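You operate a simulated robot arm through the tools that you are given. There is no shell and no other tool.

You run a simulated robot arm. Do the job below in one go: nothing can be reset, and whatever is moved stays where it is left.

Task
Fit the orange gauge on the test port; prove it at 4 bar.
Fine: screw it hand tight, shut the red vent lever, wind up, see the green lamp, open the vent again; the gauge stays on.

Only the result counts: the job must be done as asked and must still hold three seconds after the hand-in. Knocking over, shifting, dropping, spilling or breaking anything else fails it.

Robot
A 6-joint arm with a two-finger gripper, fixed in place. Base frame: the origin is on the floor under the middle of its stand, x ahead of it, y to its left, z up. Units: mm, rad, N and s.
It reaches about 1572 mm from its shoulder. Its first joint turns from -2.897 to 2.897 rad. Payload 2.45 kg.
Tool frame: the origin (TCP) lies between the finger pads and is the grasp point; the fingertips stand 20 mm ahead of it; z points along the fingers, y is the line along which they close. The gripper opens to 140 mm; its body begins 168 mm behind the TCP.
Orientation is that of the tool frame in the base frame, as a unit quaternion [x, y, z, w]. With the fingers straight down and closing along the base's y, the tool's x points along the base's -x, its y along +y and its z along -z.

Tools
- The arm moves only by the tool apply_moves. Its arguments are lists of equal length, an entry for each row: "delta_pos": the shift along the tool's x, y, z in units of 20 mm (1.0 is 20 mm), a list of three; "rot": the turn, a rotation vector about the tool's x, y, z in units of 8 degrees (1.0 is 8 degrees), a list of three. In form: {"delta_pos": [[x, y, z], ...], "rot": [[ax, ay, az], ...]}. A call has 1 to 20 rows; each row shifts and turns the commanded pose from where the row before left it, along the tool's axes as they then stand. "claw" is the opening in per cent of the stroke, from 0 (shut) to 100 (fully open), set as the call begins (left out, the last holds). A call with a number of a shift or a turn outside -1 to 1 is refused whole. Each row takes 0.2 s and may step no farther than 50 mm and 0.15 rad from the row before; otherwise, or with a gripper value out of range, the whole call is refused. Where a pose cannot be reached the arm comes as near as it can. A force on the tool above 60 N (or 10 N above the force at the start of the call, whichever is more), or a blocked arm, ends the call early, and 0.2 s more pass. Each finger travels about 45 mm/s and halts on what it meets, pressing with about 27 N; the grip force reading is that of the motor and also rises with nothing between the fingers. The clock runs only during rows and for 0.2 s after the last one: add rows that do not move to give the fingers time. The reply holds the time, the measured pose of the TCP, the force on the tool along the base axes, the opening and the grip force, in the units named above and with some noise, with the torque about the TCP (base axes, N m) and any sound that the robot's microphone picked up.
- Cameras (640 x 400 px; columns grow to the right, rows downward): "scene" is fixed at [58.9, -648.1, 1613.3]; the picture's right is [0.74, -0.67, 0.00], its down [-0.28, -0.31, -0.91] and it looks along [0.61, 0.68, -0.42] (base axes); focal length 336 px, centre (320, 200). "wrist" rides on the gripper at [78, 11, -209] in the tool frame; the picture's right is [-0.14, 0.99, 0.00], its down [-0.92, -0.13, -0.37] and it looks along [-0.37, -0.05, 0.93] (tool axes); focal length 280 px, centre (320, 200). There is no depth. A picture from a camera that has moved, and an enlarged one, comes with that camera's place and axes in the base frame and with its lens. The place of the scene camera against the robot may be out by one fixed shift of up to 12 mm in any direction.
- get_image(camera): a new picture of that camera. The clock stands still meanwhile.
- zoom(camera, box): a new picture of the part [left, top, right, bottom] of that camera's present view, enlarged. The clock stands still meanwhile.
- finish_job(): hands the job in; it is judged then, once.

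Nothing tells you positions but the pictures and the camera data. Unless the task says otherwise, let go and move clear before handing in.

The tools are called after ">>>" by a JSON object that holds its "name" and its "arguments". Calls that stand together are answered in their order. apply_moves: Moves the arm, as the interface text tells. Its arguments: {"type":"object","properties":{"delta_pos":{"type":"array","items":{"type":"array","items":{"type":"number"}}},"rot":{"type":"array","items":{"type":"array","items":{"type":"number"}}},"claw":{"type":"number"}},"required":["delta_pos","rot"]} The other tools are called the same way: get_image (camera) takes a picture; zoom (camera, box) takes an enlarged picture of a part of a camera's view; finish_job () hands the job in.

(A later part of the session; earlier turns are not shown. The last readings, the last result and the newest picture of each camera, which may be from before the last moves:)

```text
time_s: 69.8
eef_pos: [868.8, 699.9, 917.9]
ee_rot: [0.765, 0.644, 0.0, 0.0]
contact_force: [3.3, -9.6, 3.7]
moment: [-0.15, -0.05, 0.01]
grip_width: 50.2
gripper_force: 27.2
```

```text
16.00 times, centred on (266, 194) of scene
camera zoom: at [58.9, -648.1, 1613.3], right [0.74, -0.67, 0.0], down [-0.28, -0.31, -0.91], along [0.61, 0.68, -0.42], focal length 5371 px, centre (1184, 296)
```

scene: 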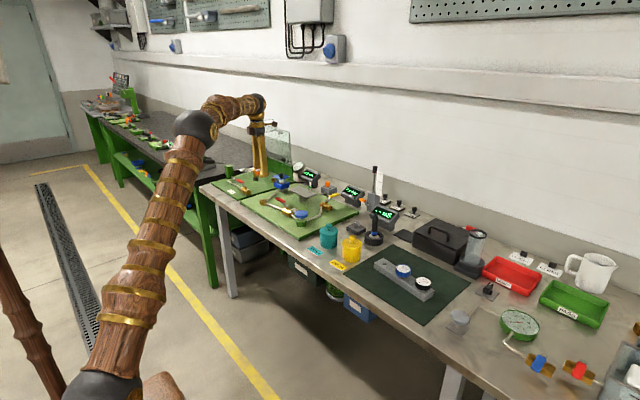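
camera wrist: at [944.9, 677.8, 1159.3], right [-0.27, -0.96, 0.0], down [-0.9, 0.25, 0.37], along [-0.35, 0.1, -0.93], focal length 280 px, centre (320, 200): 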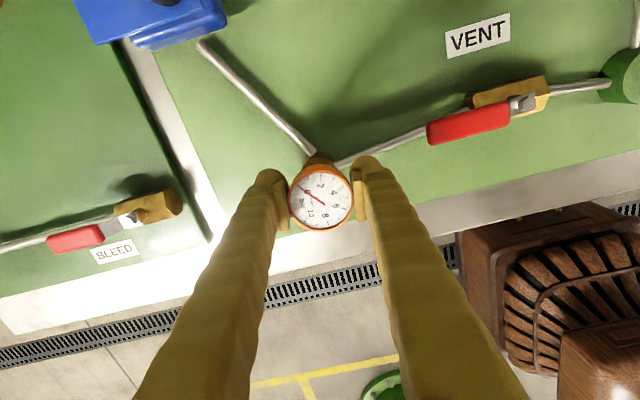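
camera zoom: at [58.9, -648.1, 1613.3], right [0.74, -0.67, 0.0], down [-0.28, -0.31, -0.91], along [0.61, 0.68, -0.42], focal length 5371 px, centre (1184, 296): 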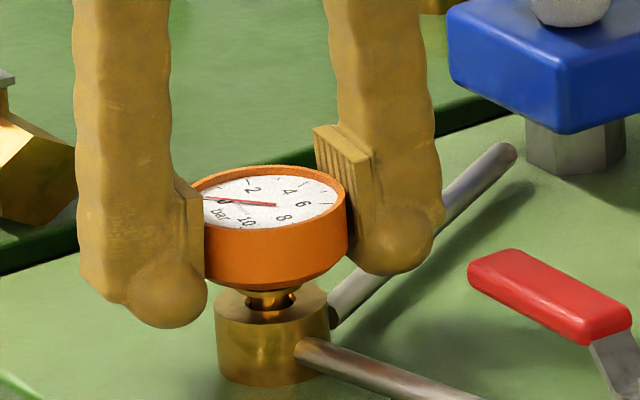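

About half a turn done and the collar has come down roughly 1 mm (≈2 mm pitch), with ~3 mm left. I'll keep turning as far as the wrist allows.

>>> {"name": "apply_moves", "arguments": {"delta_pos": [[-0.017, 0.008, 0.005], [-0.0004, 0.0056, 0.003], [-0.0004, 0.0056, 0.003], [-0.0004, 0.0056, 0.003], [-0.0004, 0.0056, 0.003], [-0.0004, 0.0056, 0.003], [-0.0004, 0.0056, 0.003], [-0.0004, 0.0056, 0.003], [-0.0004, 0.0056, 0.003]], "rot": [[0, 0, 0], [0, 0, 1], [0, 0, 1], [0, 0, 1], [0, 0, 1], [0, 0, 1], [0, 0, 1], [0, 0, 1], [0, 0, 1]]}}

>>> {"name": "zoom", "arguments": {"camera": "scene", "box": [256, 186, 276, 202]}}

>>> {"name": "get_image", "arguments": {"camera": "scene"}}

```text
time_s: 71.2
eef_pos: [869.2, 700.1, 916.1]
ee_rot: [0.919, 0.394, -0.003, -0.011]
contact_force: [-11.5, 7.4, 3.6]
moment: [-0.64, 0.03, 0.02]
grip_width: 50.3
gripper_force: 26.9
out of reach, approached as far as the arm can: row 6
stopped in row 6: the force on the tool passed its limit at 64 N (the readings are from after the stop); the commanded pose is now the measured one
```

```text
16.00 times, centred on (266, 194) of scene
camera zoom: at [58.9, -648.1, 1613.3], right [0.74, -0.67, 0.0], down [-0.28, -0.31, -0.91], along [0.61, 0.68, -0.42], focal length 5371 px, centre (1184, 296)
```

zoom: 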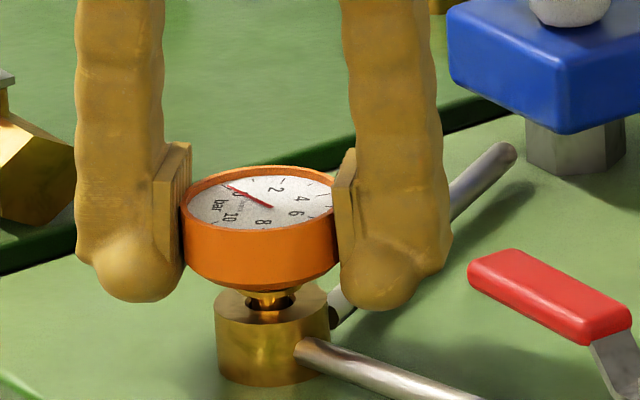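

```text
taken
```

scene: 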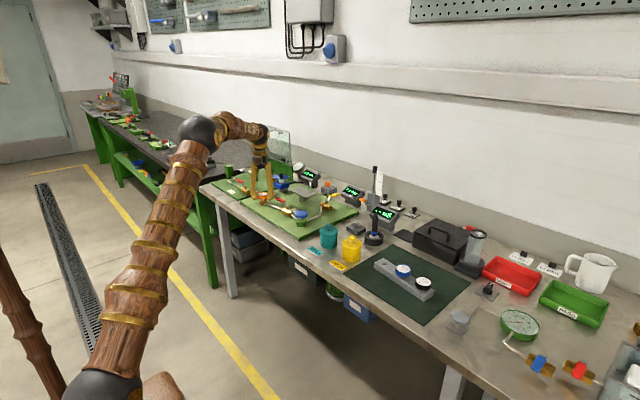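

The wrist has reached its turning limit at about +134° with the gauge screwed in roughly 0.6 turn. I'll release the gauge gently, straighten the hand, back off, and check that the gauge stays put.

>>> {"name": "apply_moves", "arguments": {"delta_pos": [[0, 0, 0], [0, 0, 0], [0, 0, 0], [0, 0, 0]], "rot": [[0, 0, 0], [0, 0, 0], [0, 0, 0], [0, 0, 0]], "claw": 56}}

>>> {"name": "apply_moves", "arguments": {"delta_pos": [[0, 0, 0], [0, 0, -0.5], [0, 0, -1], [0, 0, -1], [0, 0, 0]], "rot": [[-0.162, -0.023, -0.5], [0, 0, -0.5], [0, 0, 0], [0, 0, 0], [0, 0, 0]]}}

>>> {"name": "zoom", "arguments": {"camera": "scene", "box": [246, 176, 286, 206]}}

>>> {"name": "get_image", "arguments": {"camera": "wrist"}}

```text
time_s: 72.2
eef_pos: [871.4, 698.1, 915.5]
ee_rot: [0.919, 0.394, -0.003, -0.011]
contact_force: [0.1, 0.2, -0.2]
moment: [-0.01, 0.0, -0.03]
grip_width: 78.3
gripper_force: 0.1
```

```text
time_s: 73.4
eef_pos: [870.1, 699.0, 965.5]
ee_rot: [0.89, 0.456, 0.001, 0.0]
contact_force: [0.1, -0.3, 0.0]
moment: [-0.01, 0.01, -0.03]
grip_width: 78.4
gripper_force: 0.0
```

```text
13.33 times, centred on (266, 191) of scene
camera zoom: at [58.9, -648.1, 1613.3], right [0.74, -0.67, 0.0], down [-0.28, -0.31, -0.91], along [0.61, 0.68, -0.42], focal length 4476 px, centre (1040, 320)
```

zoom: 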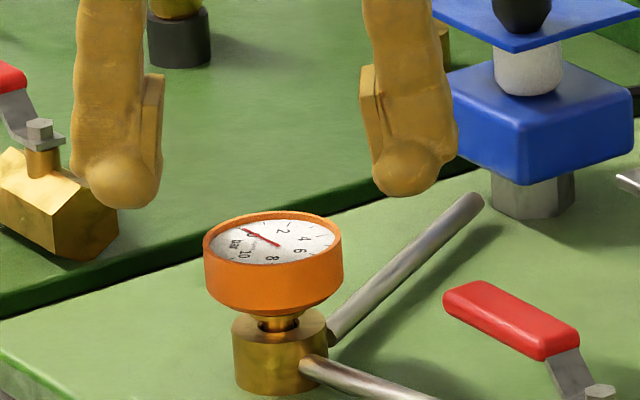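

```text
taken
camera wrist: at [923.1, 756.5, 1175.9], right [0.72, -0.69, 0.0], down [-0.64, -0.67, 0.37], along [-0.25, -0.27, -0.93], focal length 280 px, centre (320, 200)
```

wrist: 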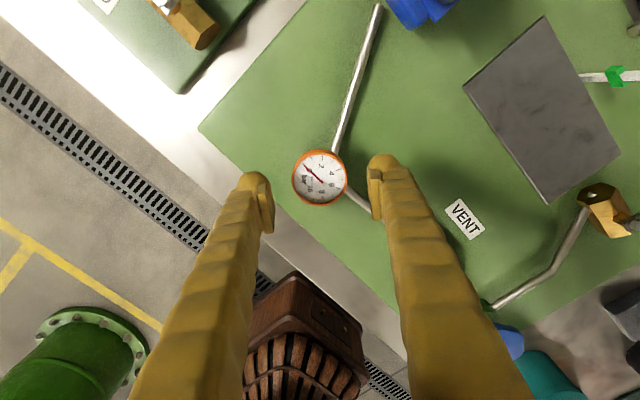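

The gauge stands upright and stays on the port. I'll wind the wrist back at this height (fingers above the gauge) to regrip.

>>> {"name": "apply_moves", "arguments": {"delta_pos": [[0, 0, 0], [0, 0, 0], [0, 0, 0], [0, 0, 0], [0, 0, 0], [0, 0, 0], [0, 0, 0], [0, 0, 0], [0, 0, 0], [0, 0, 0], [0, 0, 0], [0, 0, 0], [0, 0, 0], [0, 0, 0], [0, 0, 0], [0, 0, 0], [0, 0, 0], [0, 0, 0], [0, 0, 0]], "rot": [[0, 0, -1], [0, 0, -1], [0, 0, -1], [0, 0, -1], [0, 0, -1], [0, 0, -1], [0, 0, -1], [0, 0, -1], [0, 0, -1], [0, 0, -1], [0, 0, -1], [0, 0, -1], [0, 0, -1], [0, 0, -1], [0, 0, -1], [0, 0, -1], [0, 0, -1], [0, 0, -1], [0, 0, -1]]}}

>>> {"name": "apply_moves", "arguments": {"delta_pos": [[0, 0, 0], [0, 0, 0], [0, 0, 0], [0, 0, 0], [0, 0, 0], [0, 0, 0], [0, 0, 0], [0, 0, 0], [0, 0, 0], [0, 0, 0], [0, 0, 0], [0, 0, 0], [0, 0, 0], [0, 0, 0], [0, 0, 0], [0, 0, 0], [0, 0, 0], [0, 0, 0], [0, 0, 0]], "rot": [[0, 0, -1], [0, 0, -1], [0, 0, -1], [0, 0, -1], [0, 0, -1], [0, 0, -1], [0, 0, -1], [0, 0, -1], [0, 0, -1], [0, 0, -1], [0, 0, -1], [0, 0, -1], [0, 0, -1], [0, 0, -1], [0, 0, -1], [0, 0, -1], [0, 0, -1], [0, 0, -1], [0, 0, -1]]}}

>>> {"name": "zoom", "arguments": {"camera": "wrist", "box": [260, 120, 380, 240]}}

>>> {"name": "zoom", "arguments": {"camera": "scene", "box": [246, 176, 286, 206]}}

```text
time_s: 77.4
eef_pos: [870.2, 699.6, 965.2]
ee_rot: [-0.228, 0.974, -0.001, 0.001]
contact_force: [-1.2, 0.1, -0.7]
moment: [0.02, -0.02, -0.01]
grip_width: 78.2
gripper_force: 0.1
```

```text
time_s: 81.4
eef_pos: [870.0, 697.9, 965.4]
ee_rot: [1.0, -0.014, 0.001, 0.0]
contact_force: [0.0, -0.7, -0.5]
moment: [-0.05, 0.0, -0.02]
grip_width: 78.4
gripper_force: 0.0
```

```text
3.33 times, centred on (320, 180) of wrist
camera zoom: at [947.3, 685.6, 1175.5], right [-0.16, -0.99, 0.0], down [-0.92, 0.15, 0.37], along [-0.36, 0.06, -0.93], focal length 935 px, centre (320, 267)
```

zoom: 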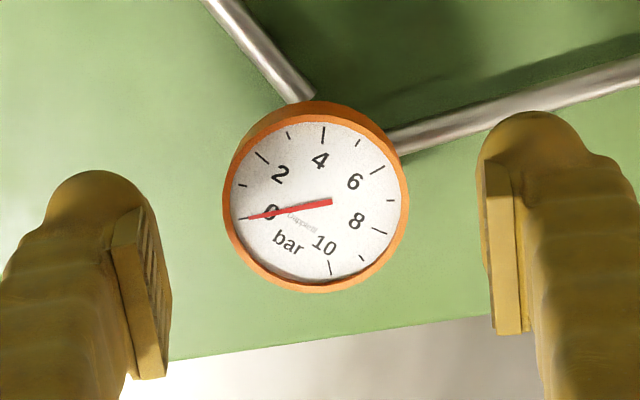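

```text
13.33 times, centred on (266, 191) of scene
camera zoom: at [58.9, -648.1, 1613.3], right [0.74, -0.67, 0.0], down [-0.28, -0.31, -0.91], along [0.61, 0.68, -0.42], focal length 4476 px, centre (1040, 320)
```

zoom: 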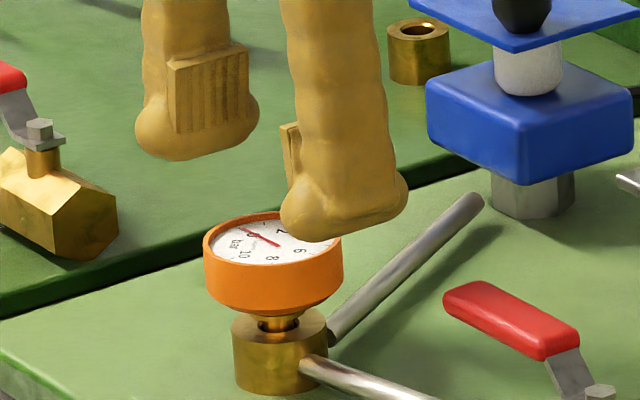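

The hand is back at about -178° with the gauge between the fingers, ~1.5 mm off centre in y. I'll correct, lower to z ≈ 918 and close on the gauge again.

>>> {"name": "apply_moves", "arguments": {"delta_pos": [[0, -0.075, 0.4], [0, 0, 0.4], [0, 0, 0.4], [0, 0, 0.4], [0, 0, 0.4], [0, 0, 0.37], [0, 0, 0]], "rot": [[0, 0, 0], [0, 0, 0], [0, 0, 0], [0, 0, 0], [0, 0, 0], [0, 0, 0], [0, 0, 0]]}}

>>> {"name": "zoom", "arguments": {"camera": "wrist", "box": [260, 120, 380, 240]}}

```text
time_s: 83.0
eef_pos: [871.2, 701.1, 916.9]
ee_rot: [1.0, -0.014, 0.001, 0.0]
contact_force: [-0.1, 1.0, -0.9]
moment: [0.0, 0.0, -0.02]
grip_width: 78.5
gripper_force: 0.2
```

```text
3.33 times, centred on (320, 180) of wrist
camera zoom: at [947.0, 687.0, 1127.7], right [-0.17, -0.99, 0.0], down [-0.92, 0.16, 0.37], along [-0.36, 0.06, -0.93], focal length 935 px, centre (320, 267)
```

zoom: 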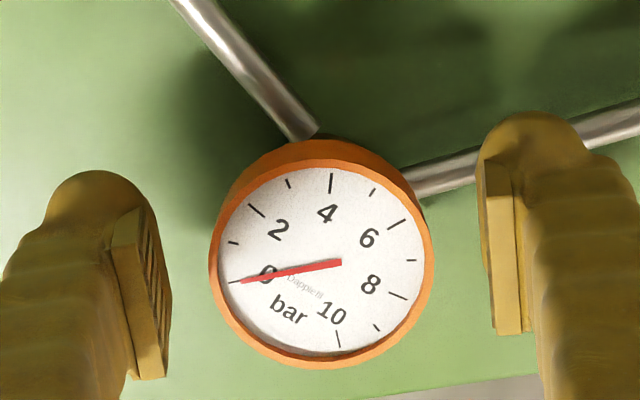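

Centred laterally; about 1 mm more in +x is needed. I'll trim that and close the fingers on the gauge.

>>> {"name": "apply_moves", "arguments": {"delta_pos": [[0.05, 0, 0], [0, 0, 0], [0, 0, 0], [0, 0, 0], [0, 0, 0], [0, 0, 0]], "rot": [[0, 0, 0], [0, 0, 0], [0, 0, 0], [0, 0, 0], [0, 0, 0], [0, 0, 0]], "claw": 0}}

>>> {"name": "zoom", "arguments": {"camera": "wrist", "box": [260, 120, 380, 240]}}

```text
time_s: 84.4
eef_pos: [871.5, 701.2, 916.6]
ee_rot: [1.0, -0.014, 0.001, 0.001]
contact_force: [-1.9, -7.0, -0.4]
moment: [-0.02, -0.04, 0.03]
grip_width: 49.3
gripper_force: 27.0
```

```text
3.33 times, centred on (320, 180) of wrist
camera zoom: at [948.0, 686.9, 1127.4], right [-0.17, -0.99, 0.0], down [-0.92, 0.16, 0.37], along [-0.36, 0.06, -0.93], focal length 935 px, centre (320, 267)
```

zoom: 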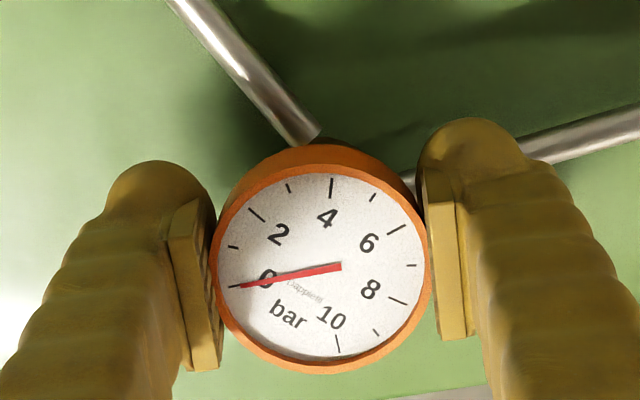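

Gripped again (49.3 mm) with only a small side load. I'll resume screwing clockwise with a slight downward feed.

>>> {"name": "apply_moves", "arguments": {"delta_pos": [[0, 0.013, 0.01], [0, 0, 0.0025], [0, 0, 0.0025], [0, 0, 0.0025], [0, 0, 0.0025], [0, 0, 0.0025], [0, 0, 0.0025], [0, 0, 0.0025]], "rot": [[0, 0, 0], [0, 0, 1], [0, 0, 1], [0, 0, 1], [0, 0, 1], [0, 0, 1], [0, 0, 1], [0, 0, 1]]}}

>>> {"name": "zoom", "arguments": {"camera": "wrist", "box": [260, 120, 380, 240]}}

```text
time_s: 86.2
eef_pos: [870.6, 698.8, 916.9]
ee_rot: [0.875, -0.484, 0.0, 0.001]
contact_force: [-24.9, -28.9, -1.3]
moment: [-0.09, -0.03, 0.07]
grip_width: 49.5
gripper_force: 26.7
```

```text
3.33 times, centred on (320, 180) of wrist
camera zoom: at [902.4, 627.4, 1127.0], right [-0.91, -0.41, 0.0], down [-0.38, 0.85, 0.37], along [-0.15, 0.33, -0.93], focal length 935 px, centre (320, 267)
```

zoom: 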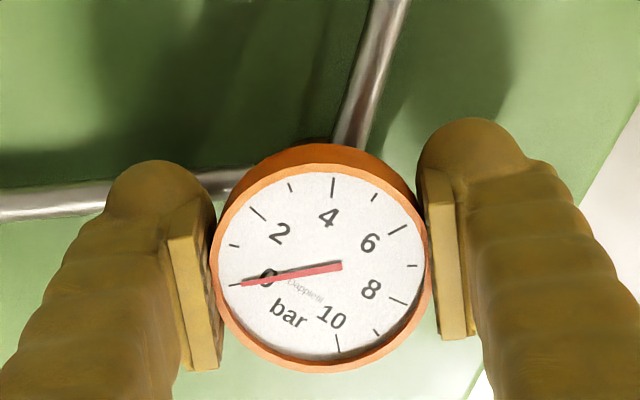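

A side load built up again; the fit says the gauge axis sits ~1.5 mm off the hand's axis. I'll correct and continue with matching compensation.

>>> {"name": "apply_moves", "arguments": {"delta_pos": [[0.0215, 0.0695, 0.005], [-0.0028, 0.0103, 0.003], [-0.0028, 0.0103, 0.003], [-0.0028, 0.0103, 0.003], [-0.0028, 0.0103, 0.003], [-0.0028, 0.0103, 0.003], [-0.0028, 0.0103, 0.003], [-0.0028, 0.0103, 0.003]], "rot": [[0, 0, 0], [0, 0, 1], [0, 0, 1], [0, 0, 1], [0, 0, 1], [0, 0, 1], [0, 0, 1], [0, 0, 1]]}}

>>> {"name": "zoom", "arguments": {"camera": "scene", "box": [256, 186, 276, 202]}}

```text
time_s: 88.0
eef_pos: [868.2, 699.5, 916.3]
ee_rot: [-0.546, 0.838, -0.001, 0.001]
contact_force: [-2.1, -12.2, 0.1]
moment: [-0.19, -0.04, 0.02]
grip_width: 49.0
gripper_force: 27.4
```

```text
16.00 times, centred on (266, 194) of scene
camera zoom: at [58.9, -648.1, 1613.3], right [0.74, -0.67, 0.0], down [-0.28, -0.31, -0.91], along [0.61, 0.68, -0.42], focal length 5371 px, centre (1184, 296)
```

zoom: 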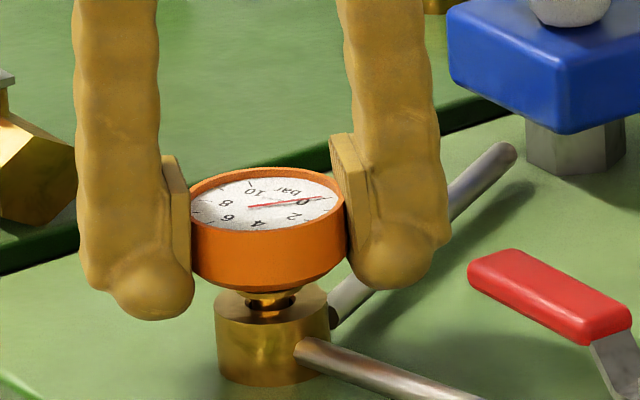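

Going well: the collar is close to the port top. I'll trim and continue turning.

>>> {"name": "apply_moves", "arguments": {"delta_pos": [[0.023, -0.006, 0.005], [0, 0.0105, 0.003], [0, 0.0105, 0.003], [0, 0.0105, 0.003], [0, 0.0105, 0.003], [0, 0.0105, 0.003], [0, 0.0105, 0.003], [0, 0.0105, 0.003], [0, 0.0105, 0.003]], "rot": [[0, 0, 0], [0, 0, 1], [0, 0, 1], [0, 0, 1], [0, 0, 1], [0, 0, 1], [0, 0, 1], [0, 0, 1], [0, 0, 1]]}}

>>> {"name": "zoom", "arguments": {"camera": "scene", "box": [256, 186, 276, 202]}}

```text
time_s: 90.0
eef_pos: [868.1, 701.1, 915.5]
ee_rot: [-0.019, 1.0, -0.001, 0.0]
contact_force: [12.5, 3.1, 8.1]
moment: [-0.11, 0.07, 0.03]
grip_width: 48.9
gripper_force: 26.6
```

```text
16.00 times, centred on (266, 194) of scene
camera zoom: at [58.9, -648.1, 1613.3], right [0.74, -0.67, 0.0], down [-0.28, -0.31, -0.91], along [0.61, 0.68, -0.42], focal length 5371 px, centre (1184, 296)
```

zoom: 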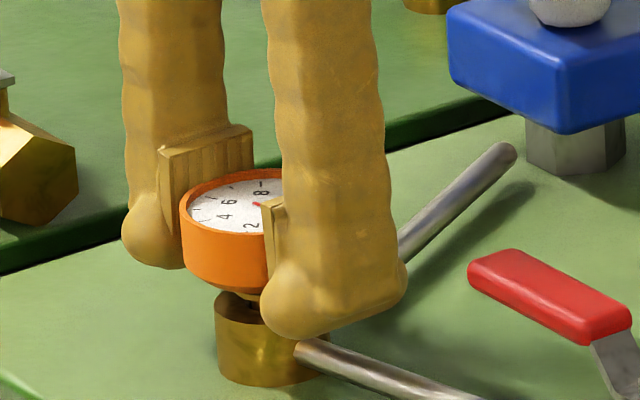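

Still light torque. I'll continue turning with reduced feed.

>>> {"name": "apply_moves", "arguments": {"delta_pos": [[-0.024, 0.005, 0], [-0.002, 0.0096, 0.002], [-0.002, 0.0096, 0.002], [-0.002, 0.0096, 0.002], [-0.002, 0.0096, 0.002], [-0.002, 0.0096, 0.002], [-0.002, 0.0096, 0.002], [-0.002, 0.0096, 0.002], [-0.002, 0.0096, 0.002]], "rot": [[0, 0, 0], [0, 0, 1], [0, 0, 1], [0, 0, 1], [0, 0, 1], [0, 0, 1], [0, 0, 1], [0, 0, 1], [0, 0, 1]]}}

>>> {"name": "zoom", "arguments": {"camera": "scene", "box": [256, 186, 276, 202]}}

```text
time_s: 92.0
eef_pos: [868.7, 701.0, 914.8]
ee_rot: [0.513, 0.858, -0.001, 0.001]
contact_force: [-6.5, -9.6, 0.7]
moment: [-0.03, 0.1, 0.01]
grip_width: 49.0
gripper_force: 26.6
```

```text
16.00 times, centred on (266, 194) of scene
camera zoom: at [58.9, -648.1, 1613.3], right [0.74, -0.67, 0.0], down [-0.28, -0.31, -0.91], along [0.61, 0.68, -0.42], focal length 5371 px, centre (1184, 296)
```

zoom: 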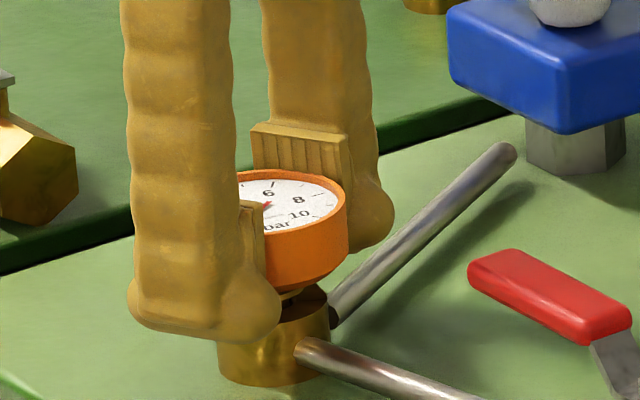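

>>> {"name": "apply_moves", "arguments": {"delta_pos": [[-0.01, -0.02, 0.01], [-0.002, 0.0096, 0.003], [-0.002, 0.0096, 0.003], [-0.002, 0.0096, 0.003], [-0.002, 0.0096, 0.003], [-0.002, 0.0096, 0.003], [-0.002, 0.0096, 0.003], [-0.002, 0.0096, 0.003]], "rot": [[0, 0, 0], [0, 0, 1], [0, 0, 1], [0, 0, 1], [0, 0, 1], [0, 0, 1], [0, 0, 1], [0, 0, 1]]}}

>>> {"name": "zoom", "arguments": {"camera": "scene", "box": [256, 186, 276, 202]}}

```text
time_s: 93.8
eef_pos: [870.0, 702.1, 914.7]
ee_rot: [0.856, 0.517, 0.0, 0.002]
contact_force: [-1.6, 1.7, 1.0]
moment: [0.01, 0.02, 0.01]
grip_width: 48.8
gripper_force: 26.9
```

```text
16.00 times, centred on (266, 194) of scene
camera zoom: at [58.9, -648.1, 1613.3], right [0.74, -0.67, 0.0], down [-0.28, -0.31, -0.91], along [0.61, 0.68, -0.42], focal length 5371 px, centre (1184, 296)
```

zoom: 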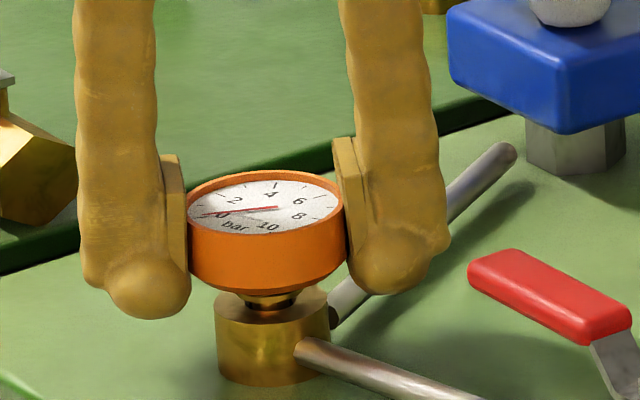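

The collar is nearly down on the port and the wrist is near its limit again. I'll release, rise, wind back and regrip, shifting so the gauge axis is on the hand's axis this time.

>>> {"name": "apply_moves", "arguments": {"delta_pos": [[0, 0, 0], [0, 0, 0], [0, 0, 0], [0, 0, 0], [0, 0, -0.5], [0, 0, -1], [0, 0, -1]], "rot": [[0, 0, 0], [0, 0, 0], [0, 0, 0], [0, 0, 0], [0, 0, 0], [0, 0, 0], [0, 0, 0]], "claw": 56}}

>>> {"name": "apply_moves", "arguments": {"delta_pos": [[0, 0, 0], [0, 0, 0], [0, 0, 0], [0, 0, 0], [0, 0, 0], [0, 0, 0], [0, 0, 0], [0, 0, 0], [0, 0, 0], [0, 0, 0], [0, 0, 0], [0, 0, 0], [0, 0, 0], [0, 0, 0], [0, 0, 0], [0, 0, 0], [0, 0, 0], [0, 0, 0], [0, 0, 0]], "rot": [[0, 0, -1], [0, 0, -1], [0, 0, -1], [0, 0, -1], [0, 0, -1], [0, 0, -1], [0, 0, -1], [0, 0, -1], [0, 0, -1], [0, 0, -1], [0, 0, -1], [0, 0, -1], [0, 0, -1], [0, 0, -1], [0, 0, -1], [0, 0, -1], [0, 0, -1], [0, 0, -1], [0, 0, -1]]}}

>>> {"name": "apply_moves", "arguments": {"delta_pos": [[0, 0, 0], [0, 0, 0], [0, 0, 0], [0, 0, 0], [0, 0, 0], [0, 0, 0], [0, 0, 0], [0, 0, 0], [0, 0, 0], [0, 0, 0], [0, 0, 0], [0, 0, 0], [0, 0, 0], [0, 0, 0], [0, 0, 0], [0, 0, 0], [0, 0, 0], [0, 0, 0], [0, 0, 0]], "rot": [[0, 0, -1], [0, 0, -1], [0, 0, -1], [0, 0, -1], [0, 0, -1], [0, 0, -1], [0, 0, -1], [0, 0, -1], [0, 0, -1], [0, 0, -1], [0, 0, -1], [0, 0, -1], [0, 0, -1], [0, 0, -1], [0, 0, -1], [0, 0, -1], [0, 0, -1], [0, 0, -1], [0, 0, 0]]}}

>>> {"name": "zoom", "arguments": {"camera": "wrist", "box": [260, 120, 380, 240]}}

>>> {"name": "zoom", "arguments": {"camera": "scene", "box": [246, 176, 286, 206]}}

```text
time_s: 95.4
eef_pos: [870.1, 701.4, 963.4]
ee_rot: [0.856, 0.518, 0.0, 0.001]
contact_force: [0.4, 0.0, -0.9]
moment: [-0.05, 0.02, -0.02]
grip_width: 78.3
gripper_force: 0.0
```

```text
time_s: 99.4
eef_pos: [869.9, 701.8, 964.9]
ee_rot: [-0.295, 0.955, -0.001, 0.0]
contact_force: [0.2, 0.5, -0.2]
moment: [0.0, -0.04, -0.01]
grip_width: 78.2
gripper_force: 0.1
```

```text
time_s: 103.4
eef_pos: [869.7, 701.6, 965.4]
ee_rot: [1.0, -0.014, 0.001, 0.0]
contact_force: [-0.1, 0.4, 0.0]
moment: [0.0, 0.01, -0.01]
grip_width: 78.4
gripper_force: 0.1
```

```text
3.33 times, centred on (320, 180) of wrist
camera zoom: at [946.8, 688.3, 1174.4], right [-0.17, -0.99, 0.0], down [-0.92, 0.15, 0.37], along [-0.36, 0.06, -0.93], focal length 935 px, centre (320, 267)
```

zoom: 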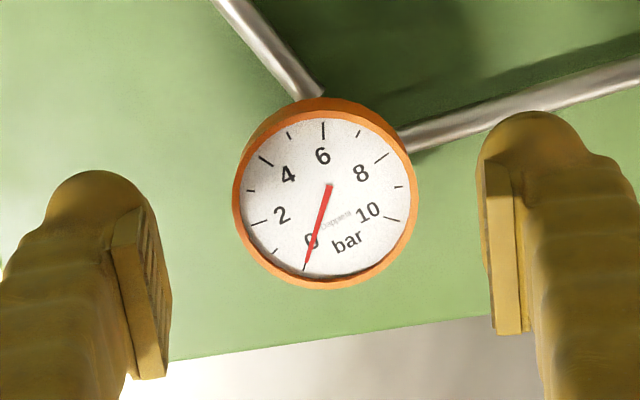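

```text
13.33 times, centred on (266, 191) of scene
camera zoom: at [58.9, -648.1, 1613.3], right [0.74, -0.67, 0.0], down [-0.28, -0.31, -0.91], along [0.61, 0.68, -0.42], focal length 4476 px, centre (1040, 320)
```

zoom: 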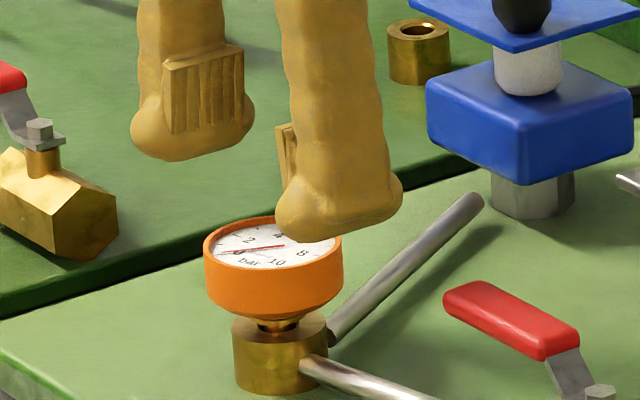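

The gauge turned a full ~296° with no slip. I'll shift 1 mm to its axis, lower and regrip.

>>> {"name": "apply_moves", "arguments": {"delta_pos": [[-0.04, 0.056, 0.5], [0, 0, 0.5], [0, 0, 0.5], [0, 0, 0.5], [0, 0, 0.5], [0, 0, 0]], "rot": [[0, 0, 0], [0, 0, 0], [0, 0, 0], [0, 0, 0], [0, 0, 0], [0, 0, 0]]}}

>>> {"name": "apply_moves", "arguments": {"delta_pos": [[0, 0, 0], [0, 0, 0], [0, 0, 0], [0, 0, 0], [0, 0, 0], [0, 0, 0]], "rot": [[0, 0, 0], [0, 0, 0], [0, 0, 0], [0, 0, 0], [0, 0, 0], [0, 0, 0]], "claw": 0}}

>>> {"name": "apply_moves", "arguments": {"delta_pos": [[0, 0, 0.0022], [0, 0, 0.0022], [0, 0, 0.0022], [0, 0, 0.0022], [0, 0, 0.0022], [0, 0, 0.0022], [0, 0, 0.0022]], "rot": [[0, 0, 1], [0, 0, 1], [0, 0, 1], [0, 0, 1], [0, 0, 1], [0, 0, 1], [0, 0, 1]]}}

>>> {"name": "zoom", "arguments": {"camera": "scene", "box": [256, 186, 276, 202]}}

```text
time_s: 104.8
eef_pos: [869.4, 700.8, 914.2]
ee_rot: [1.0, -0.015, 0.001, 0.0]
contact_force: [-0.2, 0.3, 0.9]
moment: [-0.03, 0.0, 0.0]
grip_width: 78.4
gripper_force: 0.0
```

```text
time_s: 106.2
eef_pos: [868.4, 700.4, 914.8]
ee_rot: [1.0, -0.014, 0.001, 0.0]
contact_force: [-0.8, -0.3, 1.2]
moment: [0.0, 0.03, 0.0]
grip_width: 49.7
gripper_force: 27.0
```

```text
time_s: 107.8
eef_pos: [869.2, 700.5, 913.8]
ee_rot: [0.875, -0.483, 0.0, 0.001]
contact_force: [9.7, 1.5, -2.8]
moment: [-0.01, 0.04, 0.04]
grip_width: 49.4
gripper_force: 26.5
```

```text
16.00 times, centred on (266, 194) of scene
camera zoom: at [58.9, -648.1, 1613.3], right [0.74, -0.67, 0.0], down [-0.28, -0.31, -0.91], along [0.61, 0.68, -0.42], focal length 5371 px, centre (1184, 296)
```

zoom: 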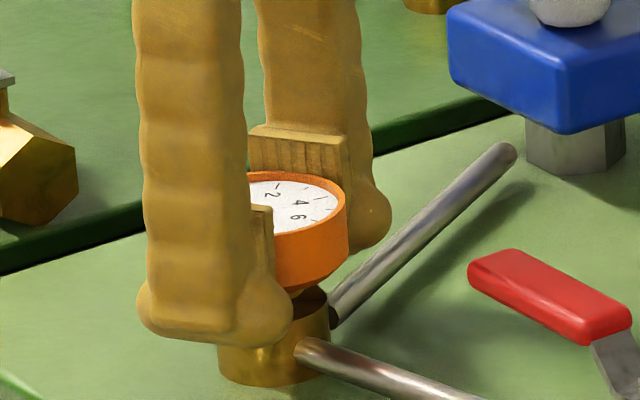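

The grip is well centred now. I'll keep turning and watch for torque rising as it tightens.

>>> {"name": "apply_moves", "arguments": {"delta_pos": [[0.01, -0.015, 0.005], [0, 0, 0.003], [0, 0, 0.003], [0, 0, 0.003], [0, 0, 0.003], [0, 0, 0.003], [0, 0, 0.003]], "rot": [[0, 0, 1], [0, 0, 1], [0, 0, 1], [0, 0, 1], [0, 0, 1], [0, 0, 1], [0, 0, 1]]}}

>>> {"name": "apply_moves", "arguments": {"delta_pos": [[0, 0, 0.003], [0, 0, 0.003], [0, 0, 0.003], [0, 0, 0.003], [0, 0, 0.003]], "rot": [[0, 0, 1], [0, 0, 1], [0, 0, 1], [0, 0, 1], [0, 0, 1]]}}

>>> {"name": "zoom", "arguments": {"camera": "scene", "box": [256, 186, 276, 202]}}

```text
time_s: 109.4
eef_pos: [868.9, 702.0, 913.8]
ee_rot: [-0.546, 0.838, 0.0, 0.001]
contact_force: [-7.2, -5.4, -2.0]
moment: [-0.04, 0.12, -0.01]
grip_width: 49.0
gripper_force: 27.6
```

```text
time_s: 110.6
eef_pos: [870.0, 700.4, 913.2]
ee_rot: [-0.227, 0.974, 0.0, 0.001]
contact_force: [-8.6, -6.1, 1.7]
moment: [-0.06, 0.15, 0.04]
grip_width: 49.6
gripper_force: 27.1
```

```text
16.00 times, centred on (266, 194) of scene
camera zoom: at [58.9, -648.1, 1613.3], right [0.74, -0.67, 0.0], down [-0.28, -0.31, -0.91], along [0.61, 0.68, -0.42], focal length 5371 px, centre (1184, 296)
```

zoom: 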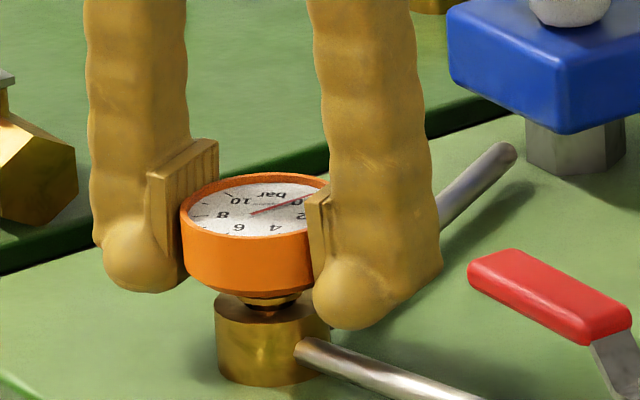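

>>> {"name": "apply_moves", "arguments": {"delta_pos": [[0.018, -0.002, 0.003], [0, 0, 0.003], [0, 0, 0.003], [0, 0, 0.003], [0, 0, 0.003]], "rot": [[0, 0, 1], [0, 0, 1], [0, 0, 1], [0, 0, 1], [0, 0, 1]]}}

>>> {"name": "apply_moves", "arguments": {"delta_pos": [[0, 0, 0.003], [0, 0, 0.003], [0, 0, 0.003], [0, 0, 0.003], [0, 0, 0.003]], "rot": [[0, 0, 1], [0, 0, 1], [0, 0, 1], [0, 0, 1], [0, 0, 1]]}}

>>> {"name": "apply_moves", "arguments": {"delta_pos": [[0, 0, 0.003], [0, 0, 0.003], [0, 0, 0.003], [0, 0, 0.003]], "rot": [[0, 0, 1], [0, 0, 1], [0, 0, 1], [0, 0, 1]]}}

>>> {"name": "zoom", "arguments": {"camera": "scene", "box": [256, 186, 276, 202]}}

```text
time_s: 111.8
eef_pos: [870.7, 699.8, 912.3]
ee_rot: [0.119, 0.993, 0.0, 0.001]
contact_force: [2.6, -0.4, 6.1]
moment: [-0.04, -0.04, 0.05]
grip_width: 49.5
gripper_force: 27.7
```

```text
time_s: 113.0
eef_pos: [869.8, 699.3, 913.7]
ee_rot: [0.452, 0.892, 0.001, 0.001]
contact_force: [8.1, -0.3, 13.5]
moment: [-0.1, -0.01, 0.01]
grip_width: 49.4
gripper_force: 27.2
```

```text
time_s: 114.0
eef_pos: [869.8, 700.0, 912.8]
ee_rot: [0.681, 0.733, 0.001, 0.001]
contact_force: [2.3, -1.3, 18.5]
moment: [-0.01, 0.04, -0.04]
grip_width: 49.5
gripper_force: 27.4
```

```text
16.00 times, centred on (266, 194) of scene
camera zoom: at [58.9, -648.1, 1613.3], right [0.74, -0.67, 0.0], down [-0.28, -0.31, -0.91], along [0.61, 0.68, -0.42], focal length 5371 px, centre (1184, 296)
```

zoom: 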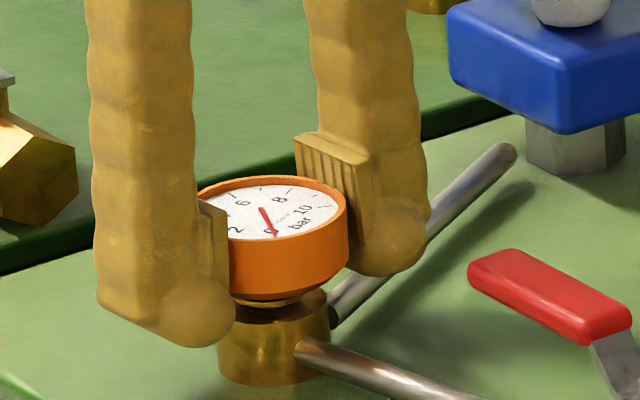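

The vertical force shows I'm feeding slightly too fast, so I'll turn on without feed and watch torque.

>>> {"name": "apply_moves", "arguments": {"delta_pos": [[0, 0, 0], [0, 0, 0], [0, 0, 0], [0, 0, 0]], "rot": [[0, 0, 1], [0, 0, 1], [0, 0, 1], [0, 0, 0.5]]}}

>>> {"name": "zoom", "arguments": {"camera": "scene", "box": [256, 186, 276, 202]}}

```text
time_s: 115.0
eef_pos: [869.8, 700.9, 912.1]
ee_rot: [0.838, 0.546, 0.001, 0.001]
contact_force: [-1.5, -0.4, 18.6]
moment: [-0.01, 0.05, 0.01]
grip_width: 49.5
gripper_force: 26.9
```

```text
16.00 times, centred on (266, 194) of scene
camera zoom: at [58.9, -648.1, 1613.3], right [0.74, -0.67, 0.0], down [-0.28, -0.31, -0.91], along [0.61, 0.68, -0.42], focal length 5371 px, centre (1184, 296)
```

zoom: 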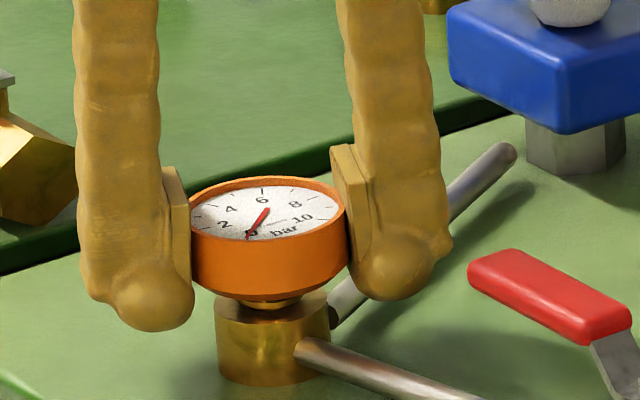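

>>> {"name": "zoom", "arguments": {"camera": "wrist", "box": [260, 120, 380, 240]}}

>>> {"name": "zoom", "arguments": {"camera": "scene", "box": [260, 194, 272, 203]}}

```text
3.33 times, centred on (320, 180) of wrist
camera zoom: at [910.0, 766.9, 1122.0], right [0.85, -0.53, 0.0], down [-0.49, -0.79, 0.37], along [-0.19, -0.31, -0.93], focal length 935 px, centre (320, 267)
```

zoom: 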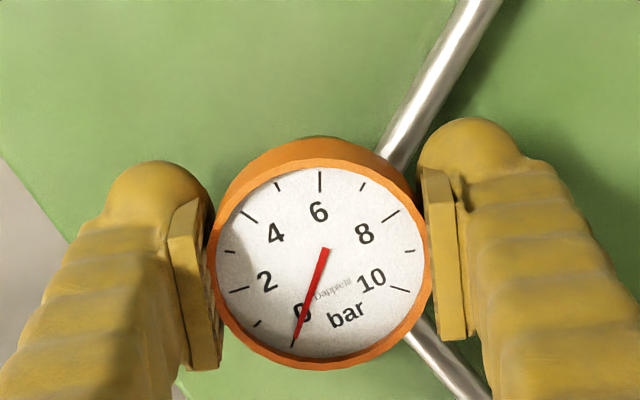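

```text
16.00 times, centred on (266, 198) of scene
camera zoom: at [58.9, -648.1, 1613.3], right [0.74, -0.67, 0.0], down [-0.28, -0.31, -0.91], along [0.61, 0.68, -0.42], focal length 5371 px, centre (1184, 224)
```

zoom: 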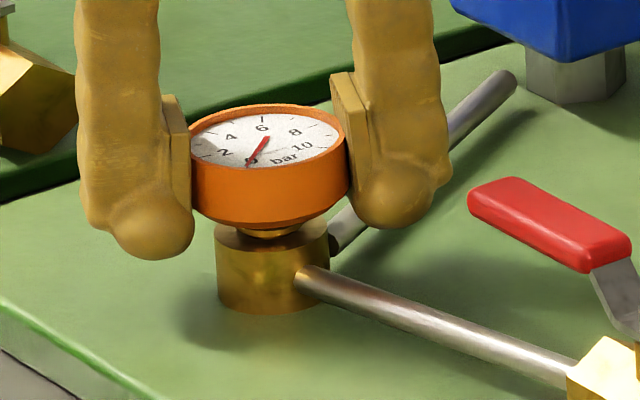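

No slip so far; about 2.2 turns are in and the gauge has come down ~5 mm. I'll do another release, wind-back and regrip, slightly higher on the body to keep the tips clear of the pipes.

>>> {"name": "apply_moves", "arguments": {"delta_pos": [[0, 0, 0], [0, 0, 0], [0, 0, 0], [0, 0, 0], [0, 0, -0.5], [0, 0, -1], [0, 0, -1]], "rot": [[0, 0, 0], [0, 0, 0], [0, 0, 0], [0, 0, 0], [0, 0, 0], [0, 0, 0], [0, 0, 0]], "claw": 56}}

>>> {"name": "apply_moves", "arguments": {"delta_pos": [[0, 0, 0], [0, 0, 0], [0, 0, 0], [0, 0, 0], [0, 0, 0], [0, 0, 0], [0, 0, 0], [0, 0, 0], [0, 0, 0], [0, 0, 0], [0, 0, 0], [0, 0, 0], [0, 0, 0], [0, 0, 0], [0, 0, 0], [0, 0, 0], [0, 0, 0], [0, 0, 0], [0, 0, 0]], "rot": [[0, 0, -1], [0, 0, -1], [0, 0, -1], [0, 0, -1], [0, 0, -1], [0, 0, -1], [0, 0, -1], [0, 0, -1], [0, 0, -1], [0, 0, -1], [0, 0, -1], [0, 0, -1], [0, 0, -1], [0, 0, -1], [0, 0, -1], [0, 0, -1], [0, 0, -1], [0, 0, -1], [0, 0, -1]]}}

>>> {"name": "apply_moves", "arguments": {"delta_pos": [[0, 0, 0], [0, 0, 0], [0, 0, 0], [0, 0, 0], [0, 0, 0], [0, 0, 0], [0, 0, 0], [0, 0, 0], [0, 0, 0], [0, 0, 0], [0, 0, 0], [0, 0, 0], [0, 0, 0], [0, 0, 0], [0, 0, 0], [0, 0, 0], [0, 0, 0], [0, 0, 0]], "rot": [[0, 0, -1], [0, 0, -1], [0, 0, -1], [0, 0, -1], [0, 0, -1], [0, 0, -1], [0, 0, -1], [0, 0, -1], [0, 0, -1], [0, 0, -1], [0, 0, -1], [0, 0, -1], [0, 0, -1], [0, 0, -1], [0, 0, -1], [0, 0, -1], [0, 0, -1], [0, 0, 0]]}}

>>> {"name": "zoom", "arguments": {"camera": "wrist", "box": [260, 120, 380, 240]}}

>>> {"name": "zoom", "arguments": {"camera": "scene", "box": [246, 176, 286, 206]}}

```text
time_s: 116.6
eef_pos: [870.7, 699.9, 962.7]
ee_rot: [0.837, 0.547, 0.0, 0.001]
contact_force: [0.1, 0.3, -0.3]
moment: [0.0, 0.0, 0.03]
grip_width: 78.5
gripper_force: 0.0
```

```text
time_s: 120.6
eef_pos: [870.1, 700.0, 962.9]
ee_rot: [-0.329, 0.944, -0.001, 0.001]
contact_force: [0.3, -0.8, -0.4]
moment: [0.0, 0.01, -0.03]
grip_width: 78.4
gripper_force: 0.0
```

```text
time_s: 124.4
eef_pos: [870.4, 699.8, 962.0]
ee_rot: [0.999, -0.049, 0.0, 0.0]
contact_force: [-0.4, -0.3, -0.6]
moment: [-0.01, -0.02, 0.01]
grip_width: 78.3
gripper_force: 0.1
```

```text
3.33 times, centred on (320, 180) of wrist
camera zoom: at [945.2, 681.7, 1171.8], right [-0.23, -0.97, 0.0], down [-0.9, 0.22, 0.37], along [-0.36, 0.09, -0.93], focal length 935 px, centre (320, 267)
```

zoom: 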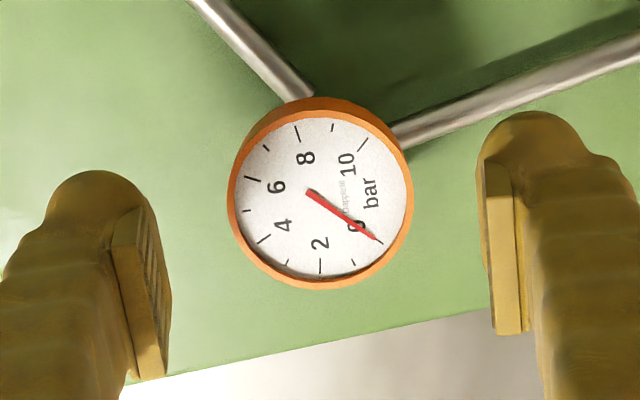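

```text
13.33 times, centred on (266, 191) of scene
camera zoom: at [58.9, -648.1, 1613.3], right [0.74, -0.67, 0.0], down [-0.28, -0.31, -0.91], along [0.61, 0.68, -0.42], focal length 4476 px, centre (1040, 320)
```

zoom: 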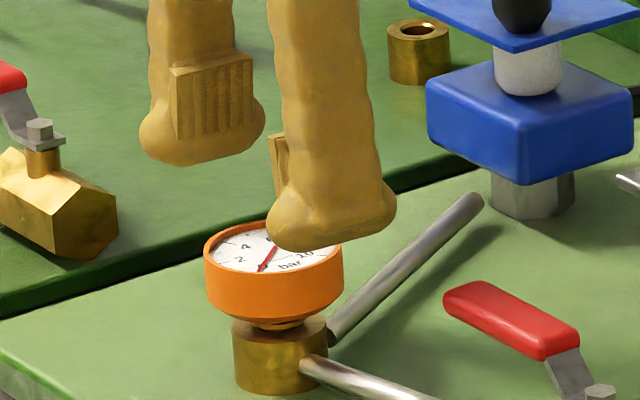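

The collar now looks practically down on the port. I'll regrip and turn in small steps, looking for the tightening torque.

>>> {"name": "apply_moves", "arguments": {"delta_pos": [[0, 0, 0.5], [0, 0, 0.5], [0, 0, 0.5], [0, 0, 0.5], [0, 0, 0.3], [0, 0, 0]], "rot": [[0, 0, 0], [0, 0, 0], [0, 0, 0], [0, 0, 0], [0, 0, 0], [0, 0, 0]]}}

>>> {"name": "apply_moves", "arguments": {"delta_pos": [[0, 0, 0], [0, 0, 0], [0, 0, 0], [0, 0, 0], [0, 0, 0], [0, 0, 0]], "rot": [[0, 0, 0], [0, 0, 0], [0, 0, 0], [0, 0, 0], [0, 0, 0], [0, 0, 0]], "claw": 0}}

>>> {"name": "apply_moves", "arguments": {"delta_pos": [[0, 0, 0.0022], [0, 0, 0.0022], [0, 0, 0.0022], [0, 0, 0.0022], [0, 0, 0.0022]], "rot": [[0, 0, 1], [0, 0, 1], [0, 0, 1], [0, 0, 1], [0, 0, 1]]}}

>>> {"name": "zoom", "arguments": {"camera": "wrist", "box": [260, 120, 380, 240]}}

```text
time_s: 125.8
eef_pos: [869.7, 700.1, 915.2]
ee_rot: [0.999, -0.049, 0.001, 0.001]
contact_force: [-0.2, 0.6, -0.7]
moment: [-0.04, -0.03, -0.02]
grip_width: 78.4
gripper_force: 0.1
```

```text
time_s: 127.2
eef_pos: [869.8, 701.3, 915.4]
ee_rot: [0.999, -0.049, 0.001, 0.0]
contact_force: [-0.9, -2.3, 0.7]
moment: [-0.06, 0.02, 0.04]
grip_width: 50.6
gripper_force: 27.7
```

```text
time_s: 128.4
eef_pos: [871.0, 700.3, 914.6]
ee_rot: [0.921, -0.389, 0.001, 0.001]
contact_force: [0.7, -0.4, -3.8]
moment: [-0.03, -0.03, 0.01]
grip_width: 50.7
gripper_force: 26.9
```

```text
3.33 times, centred on (320, 180) of wrist
camera zoom: at [915.3, 636.5, 1125.4], right [-0.81, -0.59, 0.0], down [-0.55, 0.75, 0.37], along [-0.22, 0.3, -0.93], focal length 935 px, centre (320, 267)
```

zoom: 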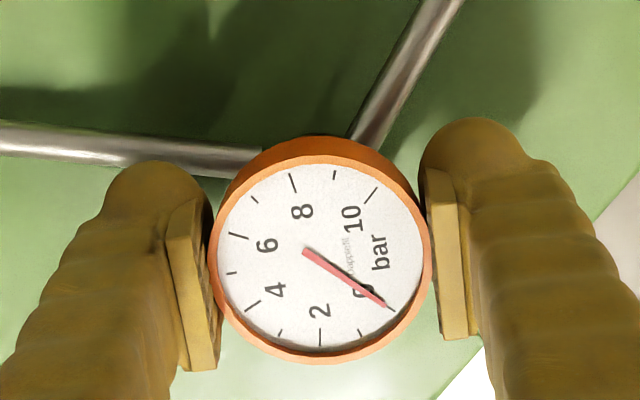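

>>> {"name": "apply_moves", "arguments": {"delta_pos": [[0, 0, 0.0026], [0, 0, 0.0026], [0, 0, 0.0026], [0, 0, 0.0026], [0, 0, 0.0026], [0, 0, 0.0026]], "rot": [[0, 0, 1], [0, 0, 1], [0, 0, 1], [0, 0, 1], [0, 0, 1], [0, 0, 1]]}}

>>> {"name": "apply_moves", "arguments": {"delta_pos": [[0, 0, 0.0026], [0, 0, 0.0026], [0, 0, 0.0026], [0, 0, 0.0026], [0, 0, 0.0026], [0, 0, 0.0026]], "rot": [[0, 0, 1], [0, 0, 1], [0, 0, 1], [0, 0, 1], [0, 0, 1], [0, 0, 1]]}}

>>> {"name": "zoom", "arguments": {"camera": "scene", "box": [256, 186, 276, 202]}}

>>> {"name": "zoom", "arguments": {"camera": "wrist", "box": [260, 120, 380, 240]}}

```text
time_s: 129.8
eef_pos: [870.1, 701.2, 915.0]
ee_rot: [-0.684, 0.73, -0.001, 0.0]
contact_force: [2.7, 3.8, -6.8]
moment: [0.02, 0.05, 0.03]
grip_width: 50.8
gripper_force: 27.1
```

```text
time_s: 131.2
eef_pos: [869.6, 700.1, 914.3]
ee_rot: [-0.327, 0.945, -0.001, 0.001]
contact_force: [3.9, 7.3, -0.4]
moment: [-0.03, 0.14, 0.0]
grip_width: 50.7
gripper_force: 26.5
```

```text
16.00 times, centred on (266, 194) of scene
camera zoom: at [58.9, -648.1, 1613.3], right [0.74, -0.67, 0.0], down [-0.28, -0.31, -0.91], along [0.61, 0.68, -0.42], focal length 5371 px, centre (1184, 296)
```

zoom: 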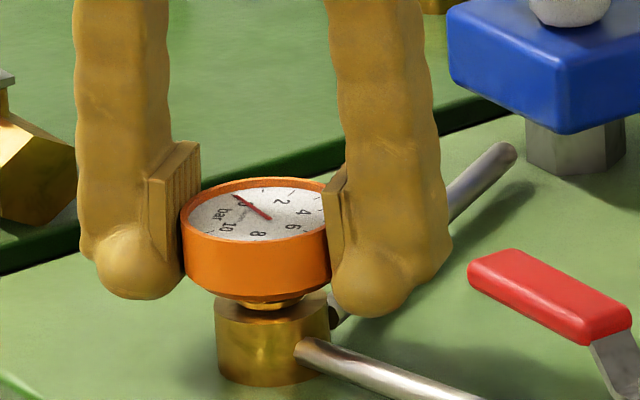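

```text
3.33 times, centred on (320, 180) of wrist
camera zoom: at [800.4, 660.1, 1124.6], right [-0.5, 0.86, 0.0], down [0.8, 0.47, 0.37], along [0.32, 0.19, -0.93], focal length 935 px, centre (320, 267)
```

zoom: 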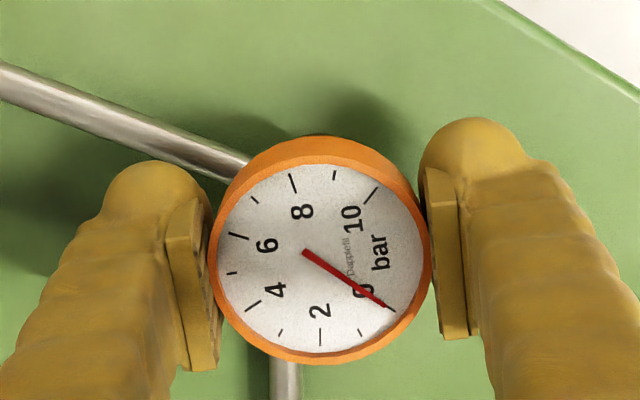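

>>> {"name": "apply_moves", "arguments": {"delta_pos": [[0, 0.01, 0.0026], [0, 0, 0.0026], [0, 0, 0.0026], [0, 0, 0.0026], [0, 0, 0.0026], [0, 0, 0.0026]], "rot": [[0, 0, 1], [0, 0, 1], [0, 0, 1], [0, 0, 1], [0, 0, 1], [0, 0, 1]]}}

>>> {"name": "apply_moves", "arguments": {"delta_pos": [[0, 0, 0.002], [0, 0, 0.002], [0, 0, 0.002], [0, 0, 0.002], [0, 0, 0.002], [0, 0, 0.002]], "rot": [[0, 0, 1], [0, 0, 1], [0, 0, 1], [0, 0, 1], [0, 0, 1], [0, 0, 1]]}}

>>> {"name": "apply_moves", "arguments": {"delta_pos": [[0, 0, 0.002], [0, 0, 0.002], [0, 0, 0.002], [0, 0, 0.002], [0, 0, 0.002], [0, 0, 0.002]], "rot": [[0, 0, 1], [0, 0, 1], [0, 0, 1], [0, 0, 1], [0, 0, 1], [0, 0, 1]]}}

>>> {"name": "zoom", "arguments": {"camera": "scene", "box": [256, 186, 276, 202]}}

>>> {"name": "zoom", "arguments": {"camera": "wrist", "box": [260, 120, 380, 240]}}

```text
time_s: 132.6
eef_pos: [869.9, 700.3, 913.1]
ee_rot: [0.086, 0.996, 0.0, 0.0]
contact_force: [3.8, 9.0, 5.4]
moment: [0.03, 0.09, -0.04]
grip_width: 50.2
gripper_force: 26.5
```

```text
time_s: 134.0
eef_pos: [869.4, 699.8, 912.7]
ee_rot: [0.484, 0.875, 0.001, 0.001]
contact_force: [8.7, 6.1, 3.1]
moment: [0.05, 0.01, 0.02]
grip_width: 50.5
gripper_force: 27.5
```

```text
time_s: 135.4
eef_pos: [869.8, 700.2, 913.5]
ee_rot: [0.798, 0.603, 0.0, 0.0]
contact_force: [13.7, 2.0, -1.5]
moment: [0.0, -0.06, -0.03]
grip_width: 50.7
gripper_force: 26.5
```

```text
16.00 times, centred on (266, 194) of scene
camera zoom: at [58.9, -648.1, 1613.3], right [0.74, -0.67, 0.0], down [-0.28, -0.31, -0.91], along [0.61, 0.68, -0.42], focal length 5371 px, centre (1184, 296)
```

zoom: 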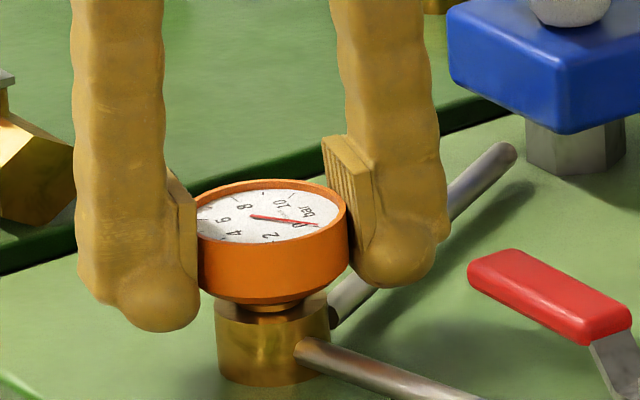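

```text
3.33 times, centred on (320, 180) of wrist
camera zoom: at [900.3, 772.3, 1123.8], right [0.92, -0.4, 0.0], down [-0.37, -0.85, 0.37], along [-0.15, -0.34, -0.93], focal length 935 px, centre (320, 267)
```

zoom: 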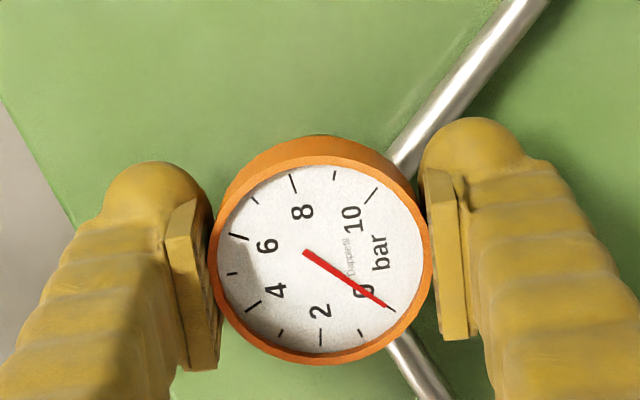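

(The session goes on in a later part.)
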